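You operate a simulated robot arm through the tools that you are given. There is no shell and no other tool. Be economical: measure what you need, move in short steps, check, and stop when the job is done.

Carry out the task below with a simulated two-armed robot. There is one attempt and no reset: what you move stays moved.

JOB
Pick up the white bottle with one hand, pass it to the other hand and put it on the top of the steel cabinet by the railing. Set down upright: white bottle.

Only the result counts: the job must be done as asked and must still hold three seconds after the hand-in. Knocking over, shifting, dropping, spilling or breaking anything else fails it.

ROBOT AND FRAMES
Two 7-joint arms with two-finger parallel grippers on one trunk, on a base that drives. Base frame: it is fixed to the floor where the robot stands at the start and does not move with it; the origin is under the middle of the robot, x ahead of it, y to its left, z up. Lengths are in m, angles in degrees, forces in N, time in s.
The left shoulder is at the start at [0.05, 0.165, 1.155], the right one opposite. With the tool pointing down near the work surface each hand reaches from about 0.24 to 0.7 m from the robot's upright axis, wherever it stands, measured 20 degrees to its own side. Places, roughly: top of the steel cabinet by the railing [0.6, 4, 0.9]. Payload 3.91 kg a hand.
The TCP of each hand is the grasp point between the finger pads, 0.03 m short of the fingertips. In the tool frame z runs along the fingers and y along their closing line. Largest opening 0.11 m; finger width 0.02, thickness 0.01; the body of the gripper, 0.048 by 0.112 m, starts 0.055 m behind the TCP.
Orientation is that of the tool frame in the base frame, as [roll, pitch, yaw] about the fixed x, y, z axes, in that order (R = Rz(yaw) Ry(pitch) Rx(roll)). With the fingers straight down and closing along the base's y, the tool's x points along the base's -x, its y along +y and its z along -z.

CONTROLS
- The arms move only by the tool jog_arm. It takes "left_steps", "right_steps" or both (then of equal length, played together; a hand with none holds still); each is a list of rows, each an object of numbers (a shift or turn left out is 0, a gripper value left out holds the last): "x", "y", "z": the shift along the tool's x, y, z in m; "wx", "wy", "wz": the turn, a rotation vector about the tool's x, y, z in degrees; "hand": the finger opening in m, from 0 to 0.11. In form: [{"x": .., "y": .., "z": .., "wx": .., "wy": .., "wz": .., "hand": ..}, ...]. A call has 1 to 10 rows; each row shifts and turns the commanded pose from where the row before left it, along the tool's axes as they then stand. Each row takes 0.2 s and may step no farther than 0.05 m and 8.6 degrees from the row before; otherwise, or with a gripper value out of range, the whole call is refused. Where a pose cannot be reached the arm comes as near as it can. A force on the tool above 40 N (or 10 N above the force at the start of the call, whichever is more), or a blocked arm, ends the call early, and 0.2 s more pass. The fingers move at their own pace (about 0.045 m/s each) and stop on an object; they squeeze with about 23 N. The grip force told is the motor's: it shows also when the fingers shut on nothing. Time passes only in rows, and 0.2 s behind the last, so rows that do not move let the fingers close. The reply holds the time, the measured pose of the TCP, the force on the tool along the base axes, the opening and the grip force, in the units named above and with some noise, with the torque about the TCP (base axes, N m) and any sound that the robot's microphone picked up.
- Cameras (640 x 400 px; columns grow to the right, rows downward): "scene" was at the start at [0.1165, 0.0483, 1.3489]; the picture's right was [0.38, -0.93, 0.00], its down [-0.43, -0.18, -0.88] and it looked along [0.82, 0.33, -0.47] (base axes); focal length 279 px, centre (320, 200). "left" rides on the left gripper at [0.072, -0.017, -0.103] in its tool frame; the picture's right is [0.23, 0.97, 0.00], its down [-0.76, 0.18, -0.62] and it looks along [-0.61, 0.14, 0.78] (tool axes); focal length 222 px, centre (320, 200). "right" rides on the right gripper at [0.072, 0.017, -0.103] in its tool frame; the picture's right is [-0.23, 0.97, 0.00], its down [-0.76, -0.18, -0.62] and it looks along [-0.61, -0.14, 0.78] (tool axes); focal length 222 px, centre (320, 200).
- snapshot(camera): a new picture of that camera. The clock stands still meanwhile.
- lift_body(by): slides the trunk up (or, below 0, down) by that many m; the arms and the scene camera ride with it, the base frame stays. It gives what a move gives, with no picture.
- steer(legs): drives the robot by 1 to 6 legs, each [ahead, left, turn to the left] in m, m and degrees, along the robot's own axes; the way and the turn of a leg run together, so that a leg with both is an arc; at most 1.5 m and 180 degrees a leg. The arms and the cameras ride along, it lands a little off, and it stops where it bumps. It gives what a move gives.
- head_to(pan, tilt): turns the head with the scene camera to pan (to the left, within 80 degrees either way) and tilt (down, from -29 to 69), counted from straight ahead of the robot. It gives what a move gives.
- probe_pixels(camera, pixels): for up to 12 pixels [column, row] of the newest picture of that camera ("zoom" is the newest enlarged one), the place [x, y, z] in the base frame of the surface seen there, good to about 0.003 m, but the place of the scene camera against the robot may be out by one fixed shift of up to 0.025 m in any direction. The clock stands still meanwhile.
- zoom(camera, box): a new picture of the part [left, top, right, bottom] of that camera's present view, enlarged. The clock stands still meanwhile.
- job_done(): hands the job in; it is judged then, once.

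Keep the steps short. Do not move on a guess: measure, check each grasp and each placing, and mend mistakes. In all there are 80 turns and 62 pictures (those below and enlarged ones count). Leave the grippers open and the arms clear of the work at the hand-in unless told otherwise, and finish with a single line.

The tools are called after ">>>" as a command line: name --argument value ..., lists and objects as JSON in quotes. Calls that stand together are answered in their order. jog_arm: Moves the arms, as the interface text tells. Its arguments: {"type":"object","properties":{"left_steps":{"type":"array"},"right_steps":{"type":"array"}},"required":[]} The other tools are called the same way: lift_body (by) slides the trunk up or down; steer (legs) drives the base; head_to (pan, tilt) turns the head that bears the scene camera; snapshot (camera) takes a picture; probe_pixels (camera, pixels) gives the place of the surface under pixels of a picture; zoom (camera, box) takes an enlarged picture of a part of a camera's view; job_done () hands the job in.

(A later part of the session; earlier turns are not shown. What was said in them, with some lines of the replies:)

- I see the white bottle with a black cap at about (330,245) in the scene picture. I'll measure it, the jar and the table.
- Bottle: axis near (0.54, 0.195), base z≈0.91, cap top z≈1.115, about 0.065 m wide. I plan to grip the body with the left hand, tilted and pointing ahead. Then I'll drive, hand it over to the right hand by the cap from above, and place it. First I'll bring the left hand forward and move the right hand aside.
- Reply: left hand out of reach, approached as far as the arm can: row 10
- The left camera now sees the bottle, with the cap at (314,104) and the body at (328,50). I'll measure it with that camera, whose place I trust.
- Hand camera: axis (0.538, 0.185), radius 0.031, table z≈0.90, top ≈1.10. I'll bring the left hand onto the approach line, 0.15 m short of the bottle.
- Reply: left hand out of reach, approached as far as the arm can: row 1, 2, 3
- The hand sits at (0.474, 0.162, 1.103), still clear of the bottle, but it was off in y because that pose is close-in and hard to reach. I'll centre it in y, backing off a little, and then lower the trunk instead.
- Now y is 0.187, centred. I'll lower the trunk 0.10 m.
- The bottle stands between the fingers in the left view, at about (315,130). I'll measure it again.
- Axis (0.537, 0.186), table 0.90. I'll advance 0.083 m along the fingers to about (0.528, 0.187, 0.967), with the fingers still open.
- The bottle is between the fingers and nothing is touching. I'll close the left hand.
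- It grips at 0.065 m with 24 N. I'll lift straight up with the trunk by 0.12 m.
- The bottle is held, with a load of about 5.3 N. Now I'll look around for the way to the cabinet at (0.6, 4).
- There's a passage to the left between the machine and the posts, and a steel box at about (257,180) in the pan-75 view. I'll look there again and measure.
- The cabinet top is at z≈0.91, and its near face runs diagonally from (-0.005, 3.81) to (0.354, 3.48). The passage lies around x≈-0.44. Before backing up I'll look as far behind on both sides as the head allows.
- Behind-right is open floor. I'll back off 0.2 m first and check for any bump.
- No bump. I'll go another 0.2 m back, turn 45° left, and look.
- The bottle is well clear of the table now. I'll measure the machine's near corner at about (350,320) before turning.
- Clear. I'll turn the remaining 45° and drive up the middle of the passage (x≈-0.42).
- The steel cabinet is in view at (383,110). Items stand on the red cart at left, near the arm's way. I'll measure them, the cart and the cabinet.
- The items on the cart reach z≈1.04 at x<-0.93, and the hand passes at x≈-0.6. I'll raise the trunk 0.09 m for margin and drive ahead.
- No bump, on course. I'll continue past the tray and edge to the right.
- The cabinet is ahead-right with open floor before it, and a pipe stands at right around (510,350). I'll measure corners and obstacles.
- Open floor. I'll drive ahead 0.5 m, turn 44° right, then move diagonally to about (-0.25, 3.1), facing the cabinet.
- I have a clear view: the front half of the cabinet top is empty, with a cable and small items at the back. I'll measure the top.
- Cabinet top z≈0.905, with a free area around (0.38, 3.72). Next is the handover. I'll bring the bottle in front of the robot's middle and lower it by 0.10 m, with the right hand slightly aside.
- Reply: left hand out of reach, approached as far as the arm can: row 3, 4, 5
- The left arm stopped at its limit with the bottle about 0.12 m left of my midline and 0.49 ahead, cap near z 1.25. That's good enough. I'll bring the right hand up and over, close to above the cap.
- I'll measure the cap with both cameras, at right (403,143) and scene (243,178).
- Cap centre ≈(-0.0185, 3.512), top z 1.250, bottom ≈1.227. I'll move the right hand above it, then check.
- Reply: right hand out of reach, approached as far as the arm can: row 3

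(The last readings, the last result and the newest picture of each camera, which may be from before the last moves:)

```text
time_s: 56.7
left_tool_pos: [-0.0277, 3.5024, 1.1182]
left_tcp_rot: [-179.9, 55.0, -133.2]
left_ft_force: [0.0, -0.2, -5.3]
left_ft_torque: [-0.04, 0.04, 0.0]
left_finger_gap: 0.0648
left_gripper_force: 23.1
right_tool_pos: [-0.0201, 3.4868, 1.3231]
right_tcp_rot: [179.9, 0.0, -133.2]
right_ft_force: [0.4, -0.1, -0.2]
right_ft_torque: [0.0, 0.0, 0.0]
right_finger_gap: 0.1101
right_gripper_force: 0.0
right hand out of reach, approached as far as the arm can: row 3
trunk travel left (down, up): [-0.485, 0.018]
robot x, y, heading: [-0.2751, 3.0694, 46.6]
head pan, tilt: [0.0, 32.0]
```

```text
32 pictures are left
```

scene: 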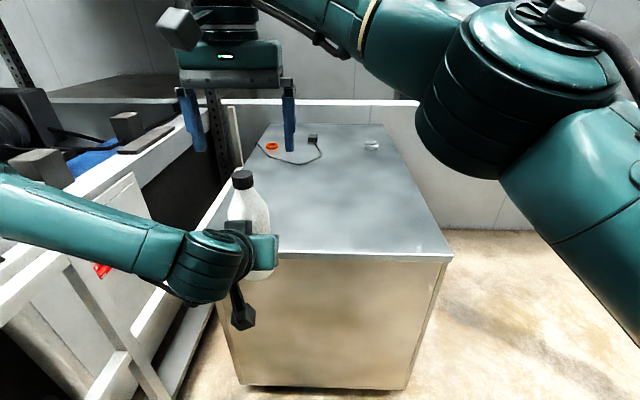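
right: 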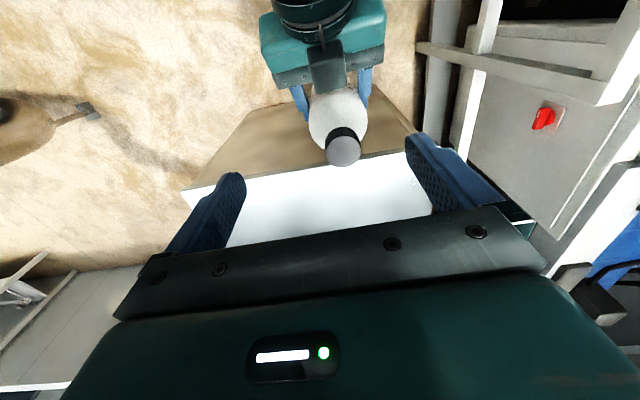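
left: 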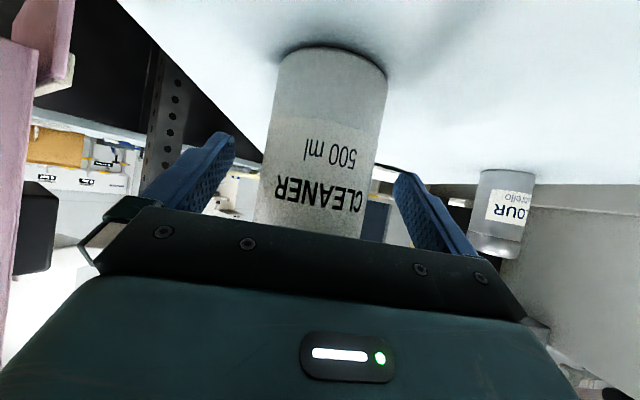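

The right arm hit its limit 0.02 m short of the cap. I'll descend a little, tips staying above the cap, and retry the shift.

>>> jog_arm --right_steps '[{"z": 0.025}, {"x": -0.01, "y": 0.008}, {"x": -0.009, "y": 0.008}, {}]'

```text
time_s: 57.7
left_tool_pos: [-0.0271, 3.5008, 1.1177]
left_tcp_rot: [-179.8, 54.9, -133.2]
left_ft_force: [0.3, -0.2, -5.3]
left_ft_torque: [-0.02, 0.07, -0.02]
left_finger_gap: 0.065
left_gripper_force: 23.0
right_tool_pos: [-0.0152, 3.5091, 1.295]
right_tcp_rot: [179.8, 0.0, -133.4]
right_ft_force: [-1.0, 0.4, 0.4]
right_ft_torque: [-0.02, 0.02, 0.03]
right_finger_gap: 0.11
right_gripper_force: 0.0
right hand out of reach, approached as far as the arm can: row 3
trunk travel left (down, up): [-0.485, 0.018]
robot x, y, heading: [-0.2752, 3.069, 46.9]
head pan, tilt: [0.0, 32.0]
```

Now the TCP is within about 4 mm of the cap axis. I'll check with the right camera.

>>> zoom --camera "right" --box '[180, 80, 500, 280]'

>>> probe_pixels --camera "right" --pixels '[[330, 165], [335, 180]]'

```text
2.00 times, centred on (340, 180) of right
```

zoom: 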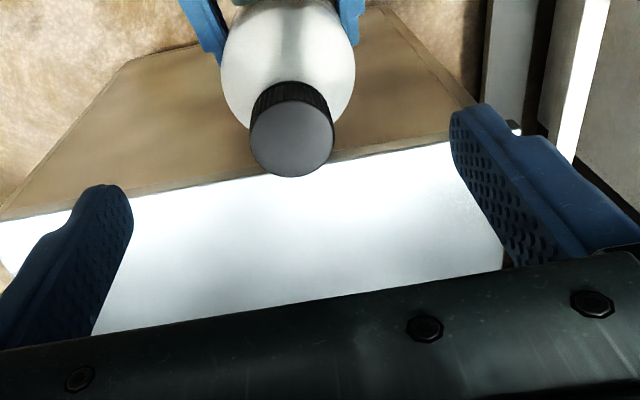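

```text
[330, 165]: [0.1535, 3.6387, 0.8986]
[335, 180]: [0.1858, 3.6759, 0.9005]
```

>>> probe_pixels --camera "zoom" --pixels '[[292, 138], [255, 138], [329, 138], [292, 106], [292, 172], [290, 92], [285, 84], [480, 120]]'

```text
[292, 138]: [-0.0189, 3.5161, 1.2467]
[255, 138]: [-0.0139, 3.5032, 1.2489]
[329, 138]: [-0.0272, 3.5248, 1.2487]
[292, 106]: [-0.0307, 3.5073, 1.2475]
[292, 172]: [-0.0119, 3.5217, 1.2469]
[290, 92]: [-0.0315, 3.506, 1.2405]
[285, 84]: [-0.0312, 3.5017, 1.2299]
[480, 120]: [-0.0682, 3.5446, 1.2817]
```

Cap centre (-0.021, 3.514), top 1.248. I'm centred in depth and 7 mm right of it. I'll shift left 7 mm and descend so the tips end at z≈1.228, around the cap.

>>> jog_arm --right_steps '[{"z": 0.019, "y": 0.007}, {"z": 0.018}, {}]'

>>> zoom --camera "right" --box '[180, 80, 500, 280]'

>>> zoom --camera "scene" --box '[160, 60, 340, 280]'

```text
time_s: 58.5
left_tool_pos: [-0.0285, 3.5017, 1.1167]
left_tcp_rot: [-179.8, 54.9, -133.2]
left_ft_force: [0.1, -0.2, -5.6]
left_ft_torque: [-0.04, 0.01, 0.01]
left_finger_gap: 0.0647
left_gripper_force: 23.1
right_tool_pos: [-0.0197, 3.5134, 1.2579]
right_tcp_rot: [179.9, 0.0, -133.3]
right_ft_force: [-0.3, 0.6, 0.3]
right_ft_torque: [-0.03, 0.0, -0.01]
right_finger_gap: 0.1099
right_gripper_force: 0.0
trunk travel left (down, up): [-0.485, 0.018]
robot x, y, heading: [-0.2761, 3.0666, 46.8]
head pan, tilt: [0.0, 32.0]
```

```text
2.00 times, centred on (340, 180) of right
```

zoom: 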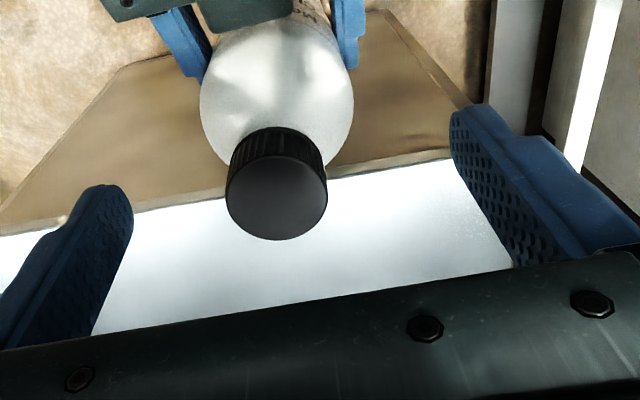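

```text
1.82 times, centred on (250, 170) of scene
```

zoom: 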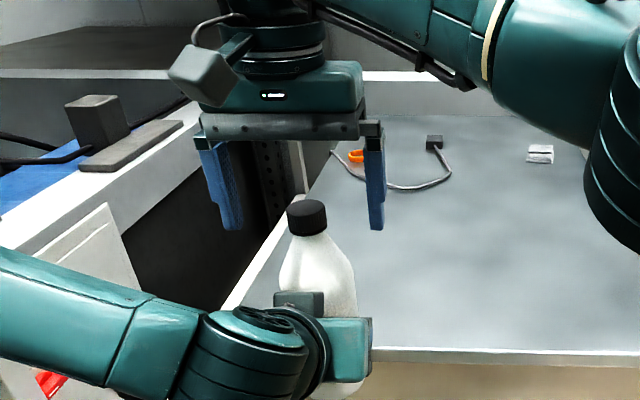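

The hand is centred on the cap and the tips are at cap level. I'll close the right hand.

>>> jog_arm --right_steps '[{"hand": 0.005}, {}, {}, {}, {}, {}, {}, {}]'

>>> zoom --camera "scene" --box '[160, 60, 340, 280]'

```text
time_s: 60.3
left_tool_pos: [-0.0273, 3.5032, 1.1178]
left_tcp_rot: [-179.9, 54.9, -133.0]
left_ft_force: [-5.8, 4.3, -3.7]
left_ft_torque: [-0.54, -0.37, 0.15]
left_finger_gap: 0.0649
left_gripper_force: 22.9
right_tool_pos: [-0.0203, 3.5116, 1.2583]
right_tcp_rot: [180.0, 0.0, -133.3]
right_ft_force: [5.0, -5.8, -0.1]
right_ft_torque: [-0.22, -0.31, -0.03]
right_finger_gap: 0.0314
right_gripper_force: 23.3
trunk travel left (down, up): [-0.485, 0.018]
robot x, y, heading: [-0.2759, 3.069, 46.7]
head pan, tilt: [0.0, 32.0]
```

```text
1.82 times, centred on (250, 170) of scene
```

zoom: 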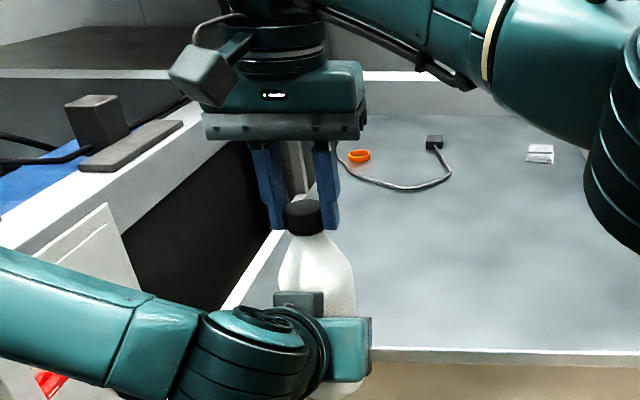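

The cap is held at 0.031 m with 23 N, with a small side load of about 7 N. I'll ease the right hand 2 mm to its right, then open the left hand.

>>> jog_arm --right_steps '[{"y": -0.002}, {}]'

>>> jog_arm --left_steps '[{"hand": 0.075}, {"hand": 0.11}, {}, {}, {}]'

>>> zoom --camera "scene" --box '[160, 60, 340, 280]'

```text
time_s: 60.9
left_tool_pos: [-0.0273, 3.5032, 1.1163]
left_tcp_rot: [-179.9, 54.9, -133.2]
left_ft_force: [-1.4, 6.3, -5.1]
left_ft_torque: [-0.57, -0.03, 0.17]
left_finger_gap: 0.0649
left_gripper_force: 23.1
right_tool_pos: [-0.0199, 3.5123, 1.26]
right_tcp_rot: [179.9, -0.1, -133.2]
right_ft_force: [0.5, -6.5, -0.1]
right_ft_torque: [-0.36, -0.07, -0.11]
right_finger_gap: 0.031
right_gripper_force: 22.6
trunk travel left (down, up): [-0.485, 0.018]
robot x, y, heading: [-0.2729, 3.0685, 46.7]
head pan, tilt: [0.0, 32.0]
```

```text
time_s: 62.1
left_tool_pos: [-0.0272, 3.5034, 1.1174]
left_tcp_rot: [-180.0, 54.9, -133.3]
left_ft_force: [1.0, -0.9, 0.9]
left_ft_torque: [-0.02, 0.03, 0.01]
left_finger_gap: 0.1103
left_gripper_force: 0.0
right_tool_pos: [-0.0191, 3.5122, 1.2586]
right_tcp_rot: [180.0, 0.0, -133.2]
right_ft_force: [-0.8, 0.3, 0.6]
right_ft_torque: [0.02, 0.01, 0.01]
right_finger_gap: 0.0311
right_gripper_force: 23.0
trunk travel left (down, up): [-0.485, 0.018]
robot x, y, heading: [-0.2743, 3.0656, 46.8]
head pan, tilt: [0.0, 32.0]
```

```text
1.82 times, centred on (250, 170) of scene
```

zoom: 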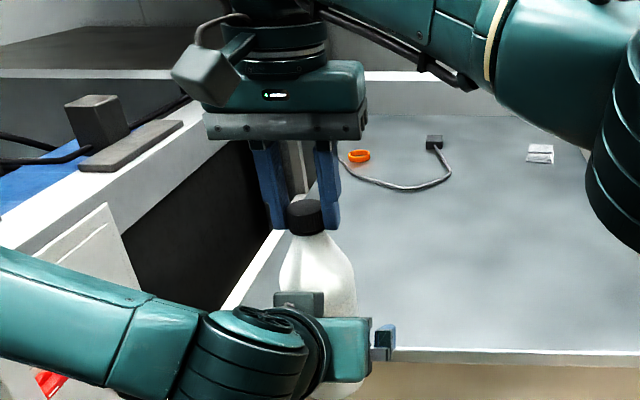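

The left hand is open and the bottle hangs in place, but the right hand doesn't show the weight yet. I'll wait a moment and look again before moving.

>>> jog_arm --right_steps '[{}, {}]'

>>> snapshot --camera "left"

>>> snapshot --camera "right"

```text
time_s: 62.7
left_tool_pos: [-0.027, 3.5022, 1.117]
left_tcp_rot: [-179.9, 54.9, -133.2]
left_ft_force: [0.8, 0.1, 0.0]
left_ft_torque: [0.0, -0.01, -0.02]
left_finger_gap: 0.1099
left_gripper_force: 0.0
right_tool_pos: [-0.0183, 3.5111, 1.2581]
right_tcp_rot: [180.0, 0.1, -133.4]
right_ft_force: [0.7, 0.3, 0.3]
right_ft_torque: [0.01, -0.02, -0.03]
right_finger_gap: 0.0312
right_gripper_force: 23.5
trunk travel left (down, up): [-0.485, 0.018]
robot x, y, heading: [-0.2746, 3.0654, 46.8]
head pan, tilt: [0.0, 32.0]
```

```text
26 pictures are left
```

left: 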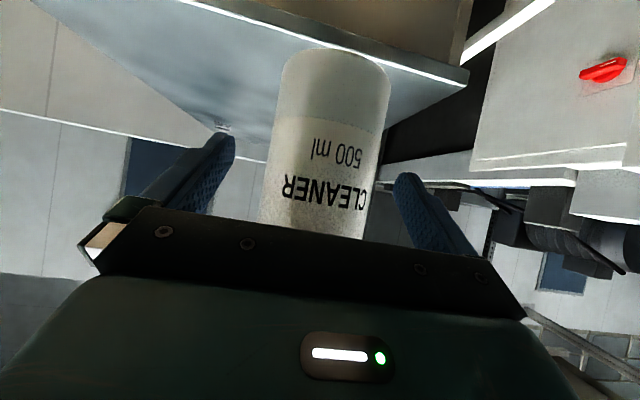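

```text
25 pictures are left
```

right: 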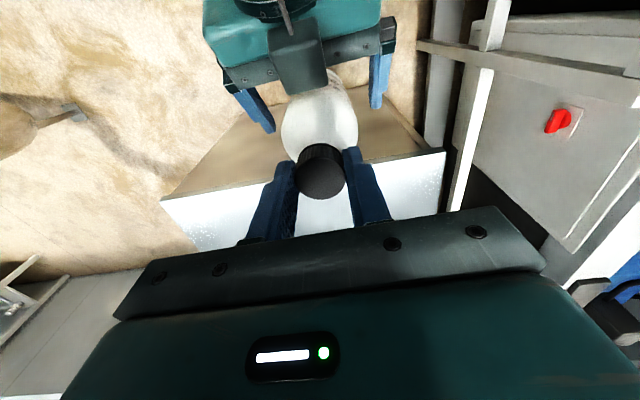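

The bottle hangs from the right hand, free of the left fingers. I'll draw the left hand straight back along its fingers.

>>> jog_arm --left_steps '[{"z": -0.02}, {"z": -0.03}, {"z": -0.03}, {"z": -0.03}, {}]'

>>> snapshot --camera "scene"

```text
time_s: 63.9
left_tool_pos: [-0.0832, 3.4368, 1.1814]
left_tcp_rot: [-180.0, 54.7, -133.3]
left_ft_force: [0.2, 0.1, 0.0]
left_ft_torque: [0.03, -0.01, -0.03]
left_finger_gap: 0.1099
left_gripper_force: 0.0
left hand out of reach, approached as far as the arm can: row 4
right_tool_pos: [-0.019, 3.513, 1.2583]
right_tcp_rot: [179.8, 0.1, -133.2]
right_ft_force: [-0.7, -0.4, -1.1]
right_ft_torque: [-0.01, -0.03, 0.03]
right_finger_gap: 0.031
right_gripper_force: 22.8
trunk travel left (down, up): [-0.485, 0.018]
robot x, y, heading: [-0.2716, 3.0694, 46.9]
head pan, tilt: [0.0, 32.0]
```

```text
24 pictures are left
```

scene: 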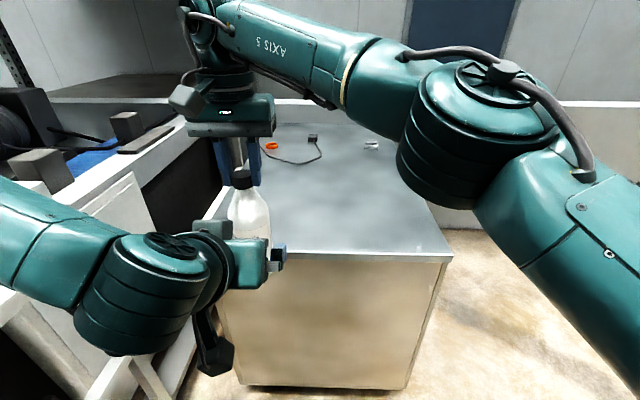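

The bottle stays with the right hand. I'll move it to the right, away from the left hand, then swing the left hand back to a tool-down pose clear of everything.

>>> jog_arm --left_steps '[{}, {}, {}, {}, {}, {"y": 0.025}, {"y": 0.025}, {}]' --right_steps '[{"y": -0.03}, {"y": -0.03}, {"y": -0.03}, {"y": -0.03}, {"y": -0.03}, {"y": -0.02}, {}, {}]'

>>> jog_arm --left_steps '[{"wy": 8}, {"wy": 8}, {"wy": 8}, {"wy": 8}, {"wy": 8}, {"wy": 8}, {"wy": 7, "x": 0.02}, {"x": 0.03}, {"x": 0.03}, {}]'

>>> snapshot --camera "scene"

```text
time_s: 65.7
left_tool_pos: [-0.1004, 3.4806, 1.1841]
left_tcp_rot: [179.9, 54.8, -133.3]
left_ft_force: [0.5, 0.3, 0.5]
left_ft_torque: [0.0, -0.04, 0.02]
left_finger_gap: 0.11
left_gripper_force: 0.0
left hand out of reach, approached as far as the arm can: row 6, 7
right_tool_pos: [0.1054, 3.3958, 1.2602]
right_tcp_rot: [179.9, 0.0, -133.3]
right_ft_force: [-0.4, -0.1, 0.4]
right_ft_torque: [0.01, 0.01, 0.01]
right_finger_gap: 0.0309
right_gripper_force: 23.0
trunk travel left (down, up): [-0.485, 0.018]
robot x, y, heading: [-0.2746, 3.0656, 46.6]
head pan, tilt: [0.0, 32.0]
```

```text
time_s: 67.9
left_tool_pos: [-0.1576, 3.4228, 1.1804]
left_tcp_rot: [180.0, -0.1, -133.2]
left_ft_force: [0.7, -0.1, 0.3]
left_ft_torque: [-0.03, 0.0, -0.01]
left_finger_gap: 0.1098
left_gripper_force: 0.0
right_tool_pos: [0.1046, 3.3957, 1.2575]
right_tcp_rot: [179.9, 0.0, -133.2]
right_ft_force: [-0.3, -0.3, -0.1]
right_ft_torque: [0.0, 0.01, 0.0]
right_finger_gap: 0.0308
right_gripper_force: 23.1
trunk travel left (down, up): [-0.485, 0.018]
robot x, y, heading: [-0.2721, 3.067, 46.8]
head pan, tilt: [0.0, 32.0]
```

```text
23 pictures are left
```

scene: 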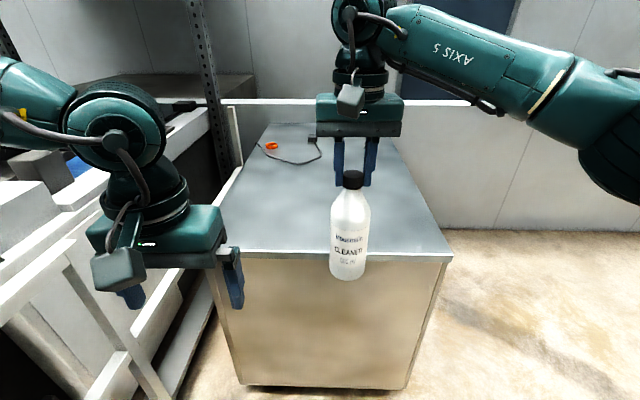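

The bottle hangs upright from the right hand. I'll measure its position and the things left of the cabinet before driving closer.

>>> probe_pixels --camera "scene" --pixels '[[353, 174], [353, 183], [348, 272], [331, 250], [366, 250], [350, 205], [205, 100], [20, 190], [62, 130], [170, 120], [235, 140], [60, 180]]'

>>> zoom --camera "scene" --box '[280, 120, 420, 290]'

```text
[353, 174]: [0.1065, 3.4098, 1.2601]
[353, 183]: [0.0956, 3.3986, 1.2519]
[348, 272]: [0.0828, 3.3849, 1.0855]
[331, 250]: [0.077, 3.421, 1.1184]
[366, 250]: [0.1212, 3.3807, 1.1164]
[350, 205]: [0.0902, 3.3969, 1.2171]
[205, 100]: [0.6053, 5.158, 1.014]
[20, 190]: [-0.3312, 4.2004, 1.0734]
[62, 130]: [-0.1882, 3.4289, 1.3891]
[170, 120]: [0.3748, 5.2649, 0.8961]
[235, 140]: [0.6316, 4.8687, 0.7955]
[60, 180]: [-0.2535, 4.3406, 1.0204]
```

```text
2.35 times, centred on (350, 205) of scene
```

zoom: 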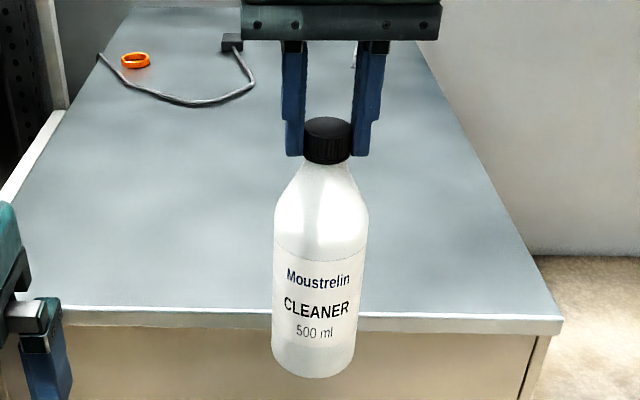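

Held upright by the cap, bottom at z≈1.05, well above the top (0.90). I'll drive 0.32 m ahead in two gentle legs.

>>> steer --legs '[[0.16, 0, 0], [0.16, 0, 0]]'

>>> snapshot --camera "scene"

```text
time_s: 70.4
left_tool_pos: [0.0636, 3.6589, 1.1807]
left_tcp_rot: [-180.0, -0.2, -133.0]
left_ft_force: [0.5, 0.1, 0.4]
left_ft_torque: [-0.04, 0.02, -0.01]
left_finger_gap: 0.1102
left_gripper_force: 0.1
right_tool_pos: [0.3258, 3.6319, 1.259]
right_tcp_rot: [179.9, 0.0, -133.1]
right_ft_force: [0.1, 0.4, -5.0]
right_ft_torque: [0.01, -0.02, 0.01]
right_finger_gap: 0.031
right_gripper_force: 23.0
trunk travel left (down, up): [-0.485, 0.018]
robot x, y, heading: [-0.0534, 3.3008, 46.8]
head pan, tilt: [0.0, 32.0]
```

```text
21 pictures are left
```

scene: 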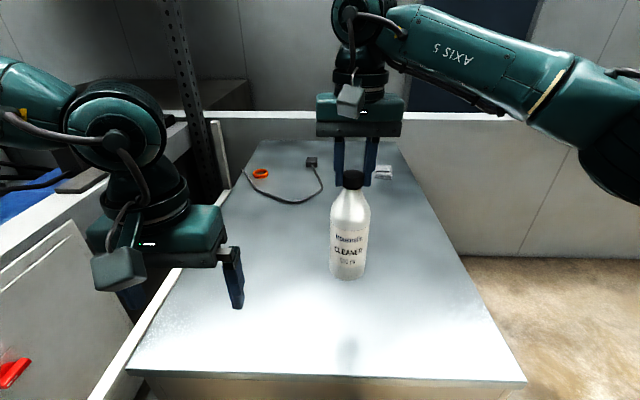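

The load now reads 5 N, and the bottle is 0.10 m inside the front edge. I'll reach 0.05 m further, then lower the trunk 0.13 m, leaving about 2 cm.

>>> jog_arm --right_steps '[{"x": -0.017}, {"x": -0.017}, {"x": -0.016}, {}]'

>>> lift_body --by -0.125

>>> snapshot --camera "scene"

```text
time_s: 71.4
left_tool_pos: [0.0626, 3.6582, 1.182]
left_tcp_rot: [180.0, -0.1, -133.1]
left_ft_force: [-1.1, 0.0, -0.1]
left_ft_torque: [-0.01, 0.01, -0.01]
left_finger_gap: 0.1098
left_gripper_force: 0.1
right_tool_pos: [0.3583, 3.6688, 1.2586]
right_tcp_rot: [179.9, 0.0, -133.2]
right_ft_force: [-0.3, -0.8, -4.4]
right_ft_torque: [0.0, -0.02, -0.03]
right_finger_gap: 0.0309
right_gripper_force: 22.7
trunk travel left (down, up): [-0.485, 0.018]
robot x, y, heading: [-0.0545, 3.301, 46.7]
head pan, tilt: [0.0, 32.0]
```

```text
time_s: 72.9
left_tool_pos: [0.0637, 3.6583, 1.0559]
left_tcp_rot: [-180.0, -0.1, -133.1]
left_ft_force: [0.4, 0.2, -0.2]
left_ft_torque: [-0.01, 0.03, 0.0]
left_finger_gap: 0.1101
left_gripper_force: 0.0
right_tool_pos: [0.3584, 3.6677, 1.1341]
right_tcp_rot: [180.0, 0.0, -133.2]
right_ft_force: [0.2, 0.5, -4.7]
right_ft_torque: [0.0, 0.01, -0.01]
right_finger_gap: 0.0311
right_gripper_force: 23.3
trunk travel left (down, up): [-0.36, 0.143]
robot x, y, heading: [-0.0509, 3.3026, 47.1]
head pan, tilt: [0.0, 32.0]
```

```text
20 pictures are left
```

scene: 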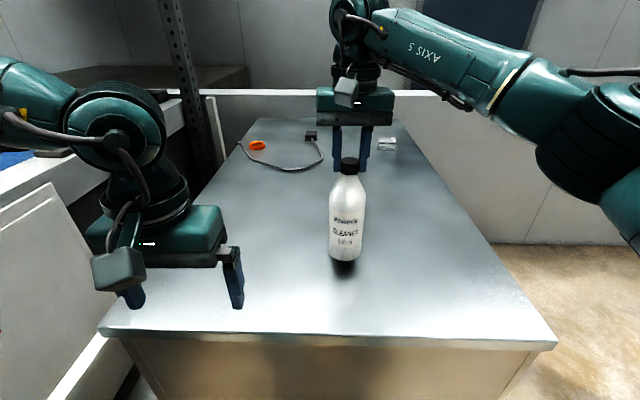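

The TCP is at 1.134 and I expect contact near 1.11. I'll lower in small steps and watch the force.

>>> jog_arm --right_steps '[{"z": 0.008}, {"z": 0.007}, {"z": 0.003}, {}]'

>>> jog_arm --right_steps '[{"z": 0.002}, {"z": 0.002}, {}]'

```text
time_s: 73.9
left_tool_pos: [0.0637, 3.6579, 1.0561]
left_tcp_rot: [180.0, -0.1, -133.1]
left_ft_force: [-0.4, -0.2, 0.6]
left_ft_torque: [0.02, 0.01, 0.03]
left_finger_gap: 0.1097
left_gripper_force: 0.1
right_tool_pos: [0.359, 3.668, 1.1147]
right_tcp_rot: [179.9, -0.1, -133.3]
right_ft_force: [-0.2, 0.3, -4.6]
right_ft_torque: [-0.02, -0.01, 0.02]
right_finger_gap: 0.0311
right_gripper_force: 22.5
trunk travel left (down, up): [-0.36, 0.143]
robot x, y, heading: [-0.0533, 3.3022, 46.9]
head pan, tilt: [0.0, 32.0]
```

```text
time_s: 74.7
left_tool_pos: [0.0632, 3.6583, 1.0557]
left_tcp_rot: [179.9, -0.1, -133.0]
left_ft_force: [0.4, -0.2, 0.1]
left_ft_torque: [0.0, 0.0, -0.01]
left_finger_gap: 0.1101
left_gripper_force: 0.0
right_tool_pos: [0.3585, 3.6672, 1.1106]
right_tcp_rot: [180.0, 0.1, -133.1]
right_ft_force: [-0.6, -0.6, -6.0]
right_ft_torque: [-0.02, 0.0, 0.0]
right_finger_gap: 0.031
right_gripper_force: 22.5
trunk travel left (down, up): [-0.36, 0.143]
robot x, y, heading: [-0.0554, 3.3034, 46.9]
head pan, tilt: [0.0, 32.0]
```

Not touching yet. I'll continue 2 mm at a time.

>>> jog_arm --right_steps '[{"z": 0.002}, {}]'

>>> jog_arm --right_steps '[{"z": 0.002}, {}]'

>>> zoom --camera "scene" --box '[290, 140, 410, 280]'

```text
time_s: 75.3
left_tool_pos: [0.0631, 3.6564, 1.0561]
left_tcp_rot: [-180.0, -0.1, -133.1]
left_ft_force: [-0.2, -0.1, -0.1]
left_ft_torque: [0.01, -0.02, 0.02]
left_finger_gap: 0.1101
left_gripper_force: 0.0
right_tool_pos: [0.3578, 3.6676, 1.1102]
right_tcp_rot: [180.0, 0.1, -133.2]
right_ft_force: [-0.8, 0.2, 0.1]
right_ft_torque: [-0.07, -0.06, 0.01]
right_finger_gap: 0.0309
right_gripper_force: 23.1
trunk travel left (down, up): [-0.36, 0.143]
robot x, y, heading: [-0.0526, 3.3004, 46.9]
head pan, tilt: [0.0, 32.0]
```

```text
time_s: 75.9
left_tool_pos: [0.0626, 3.6572, 1.058]
left_tcp_rot: [-180.0, 0.1, -133.1]
left_ft_force: [0.0, -0.1, -1.0]
left_ft_torque: [0.02, 0.04, 0.01]
left_finger_gap: 0.11
left_gripper_force: 0.0
right_tool_pos: [0.358, 3.6669, 1.1119]
right_tcp_rot: [179.8, 0.3, -133.2]
right_ft_force: [-0.6, -0.8, 13.0]
right_ft_torque: [0.1, -0.3, 0.07]
right_finger_gap: 0.0311
right_gripper_force: 22.8
trunk travel left (down, up): [-0.36, 0.143]
robot x, y, heading: [-0.0517, 3.3031, 47.0]
head pan, tilt: [0.0, 32.0]
```

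```text
2.86 times, centred on (350, 210) of scene
```

zoom: 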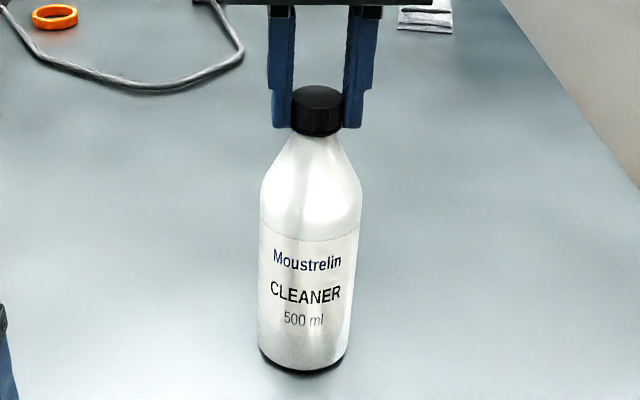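

The bottle rests firmly (13 N upward). I'll ease up 1.5 mm and open the right hand.

>>> jog_arm --right_steps '[{"z": -0.0015}, {"hand": 0.045}, {"hand": 0.08}, {"hand": 0.11}, {}, {}]'

>>> snapshot --camera "scene"

```text
time_s: 77.3
left_tool_pos: [0.0624, 3.6579, 1.0558]
left_tcp_rot: [180.0, -0.1, -133.0]
left_ft_force: [0.5, 0.2, -0.2]
left_ft_torque: [-0.02, -0.03, 0.02]
left_finger_gap: 0.1099
left_gripper_force: 0.1
right_tool_pos: [0.3593, 3.668, 1.11]
right_tcp_rot: [179.9, 0.0, -133.2]
right_ft_force: [0.1, -0.4, 0.6]
right_ft_torque: [0.0, 0.0, -0.04]
right_finger_gap: 0.1099
right_gripper_force: 0.0
trunk travel left (down, up): [-0.36, 0.143]
robot x, y, heading: [-0.0497, 3.3035, 46.8]
head pan, tilt: [0.0, 32.0]
```

```text
18 pictures are left
```

scene: 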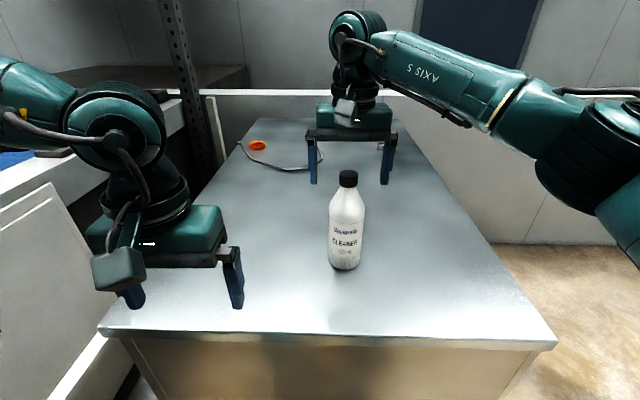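

The bottle stands on its own with the fingers open around the cap. I'll raise the trunk straight up to clear it, then back off.

>>> lift_body --by 0.13

>>> steer --legs '[[-0.3, 0, 0]]'

>>> snapshot --camera "scene"

```text
time_s: 78.9
left_tool_pos: [0.0629, 3.6577, 1.1866]
left_tcp_rot: [180.0, 0.0, -133.1]
left_ft_force: [0.5, 0.4, -0.3]
left_ft_torque: [-0.01, -0.02, -0.02]
left_finger_gap: 0.1099
left_gripper_force: 0.1
right_tool_pos: [0.3592, 3.6675, 1.2396]
right_tcp_rot: [179.8, 0.1, -133.2]
right_ft_force: [-0.1, 0.6, 0.5]
right_ft_torque: [0.0, 0.03, 0.01]
right_finger_gap: 0.11
right_gripper_force: 0.2
trunk travel left (down, up): [-0.49, 0.013]
robot x, y, heading: [-0.0519, 3.3043, 46.8]
head pan, tilt: [0.0, 32.0]
```

```text
time_s: 81.0
left_tool_pos: [-0.1443, 3.4371, 1.1864]
left_tcp_rot: [-180.0, 0.0, -133.1]
left_ft_force: [0.1, -0.1, 0.0]
left_ft_torque: [0.04, 0.0, 0.04]
left_finger_gap: 0.1101
left_gripper_force: 0.1
right_tool_pos: [0.1509, 3.4454, 1.2407]
right_tcp_rot: [179.9, 0.0, -133.2]
right_ft_force: [0.1, -0.7, 0.7]
right_ft_torque: [-0.03, -0.01, -0.02]
right_finger_gap: 0.1101
right_gripper_force: 0.1
trunk travel left (down, up): [-0.49, 0.013]
robot x, y, heading: [-0.2628, 3.079, 46.8]
head pan, tilt: [0.0, 32.0]
```

```text
17 pictures are left
```

scene: 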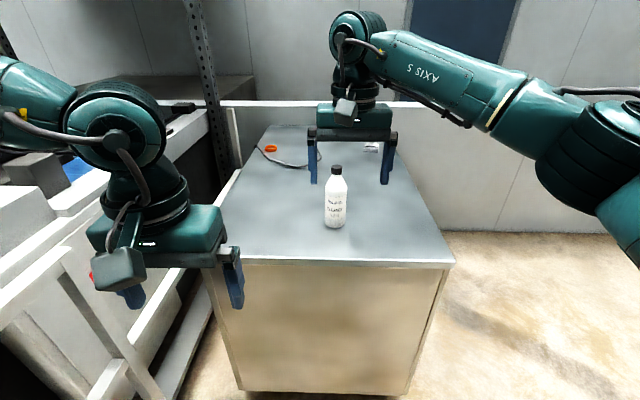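

The bottle stands upright on the cabinet top, both grippers are open and the arms are clear. I'm handing in.

>>> job_done

```text
The job is handed in.
```

The white bottle was picked up with the left hand, passed to the right hand and now stands upright on top of the steel cabinet by the railing; the job is handed in.
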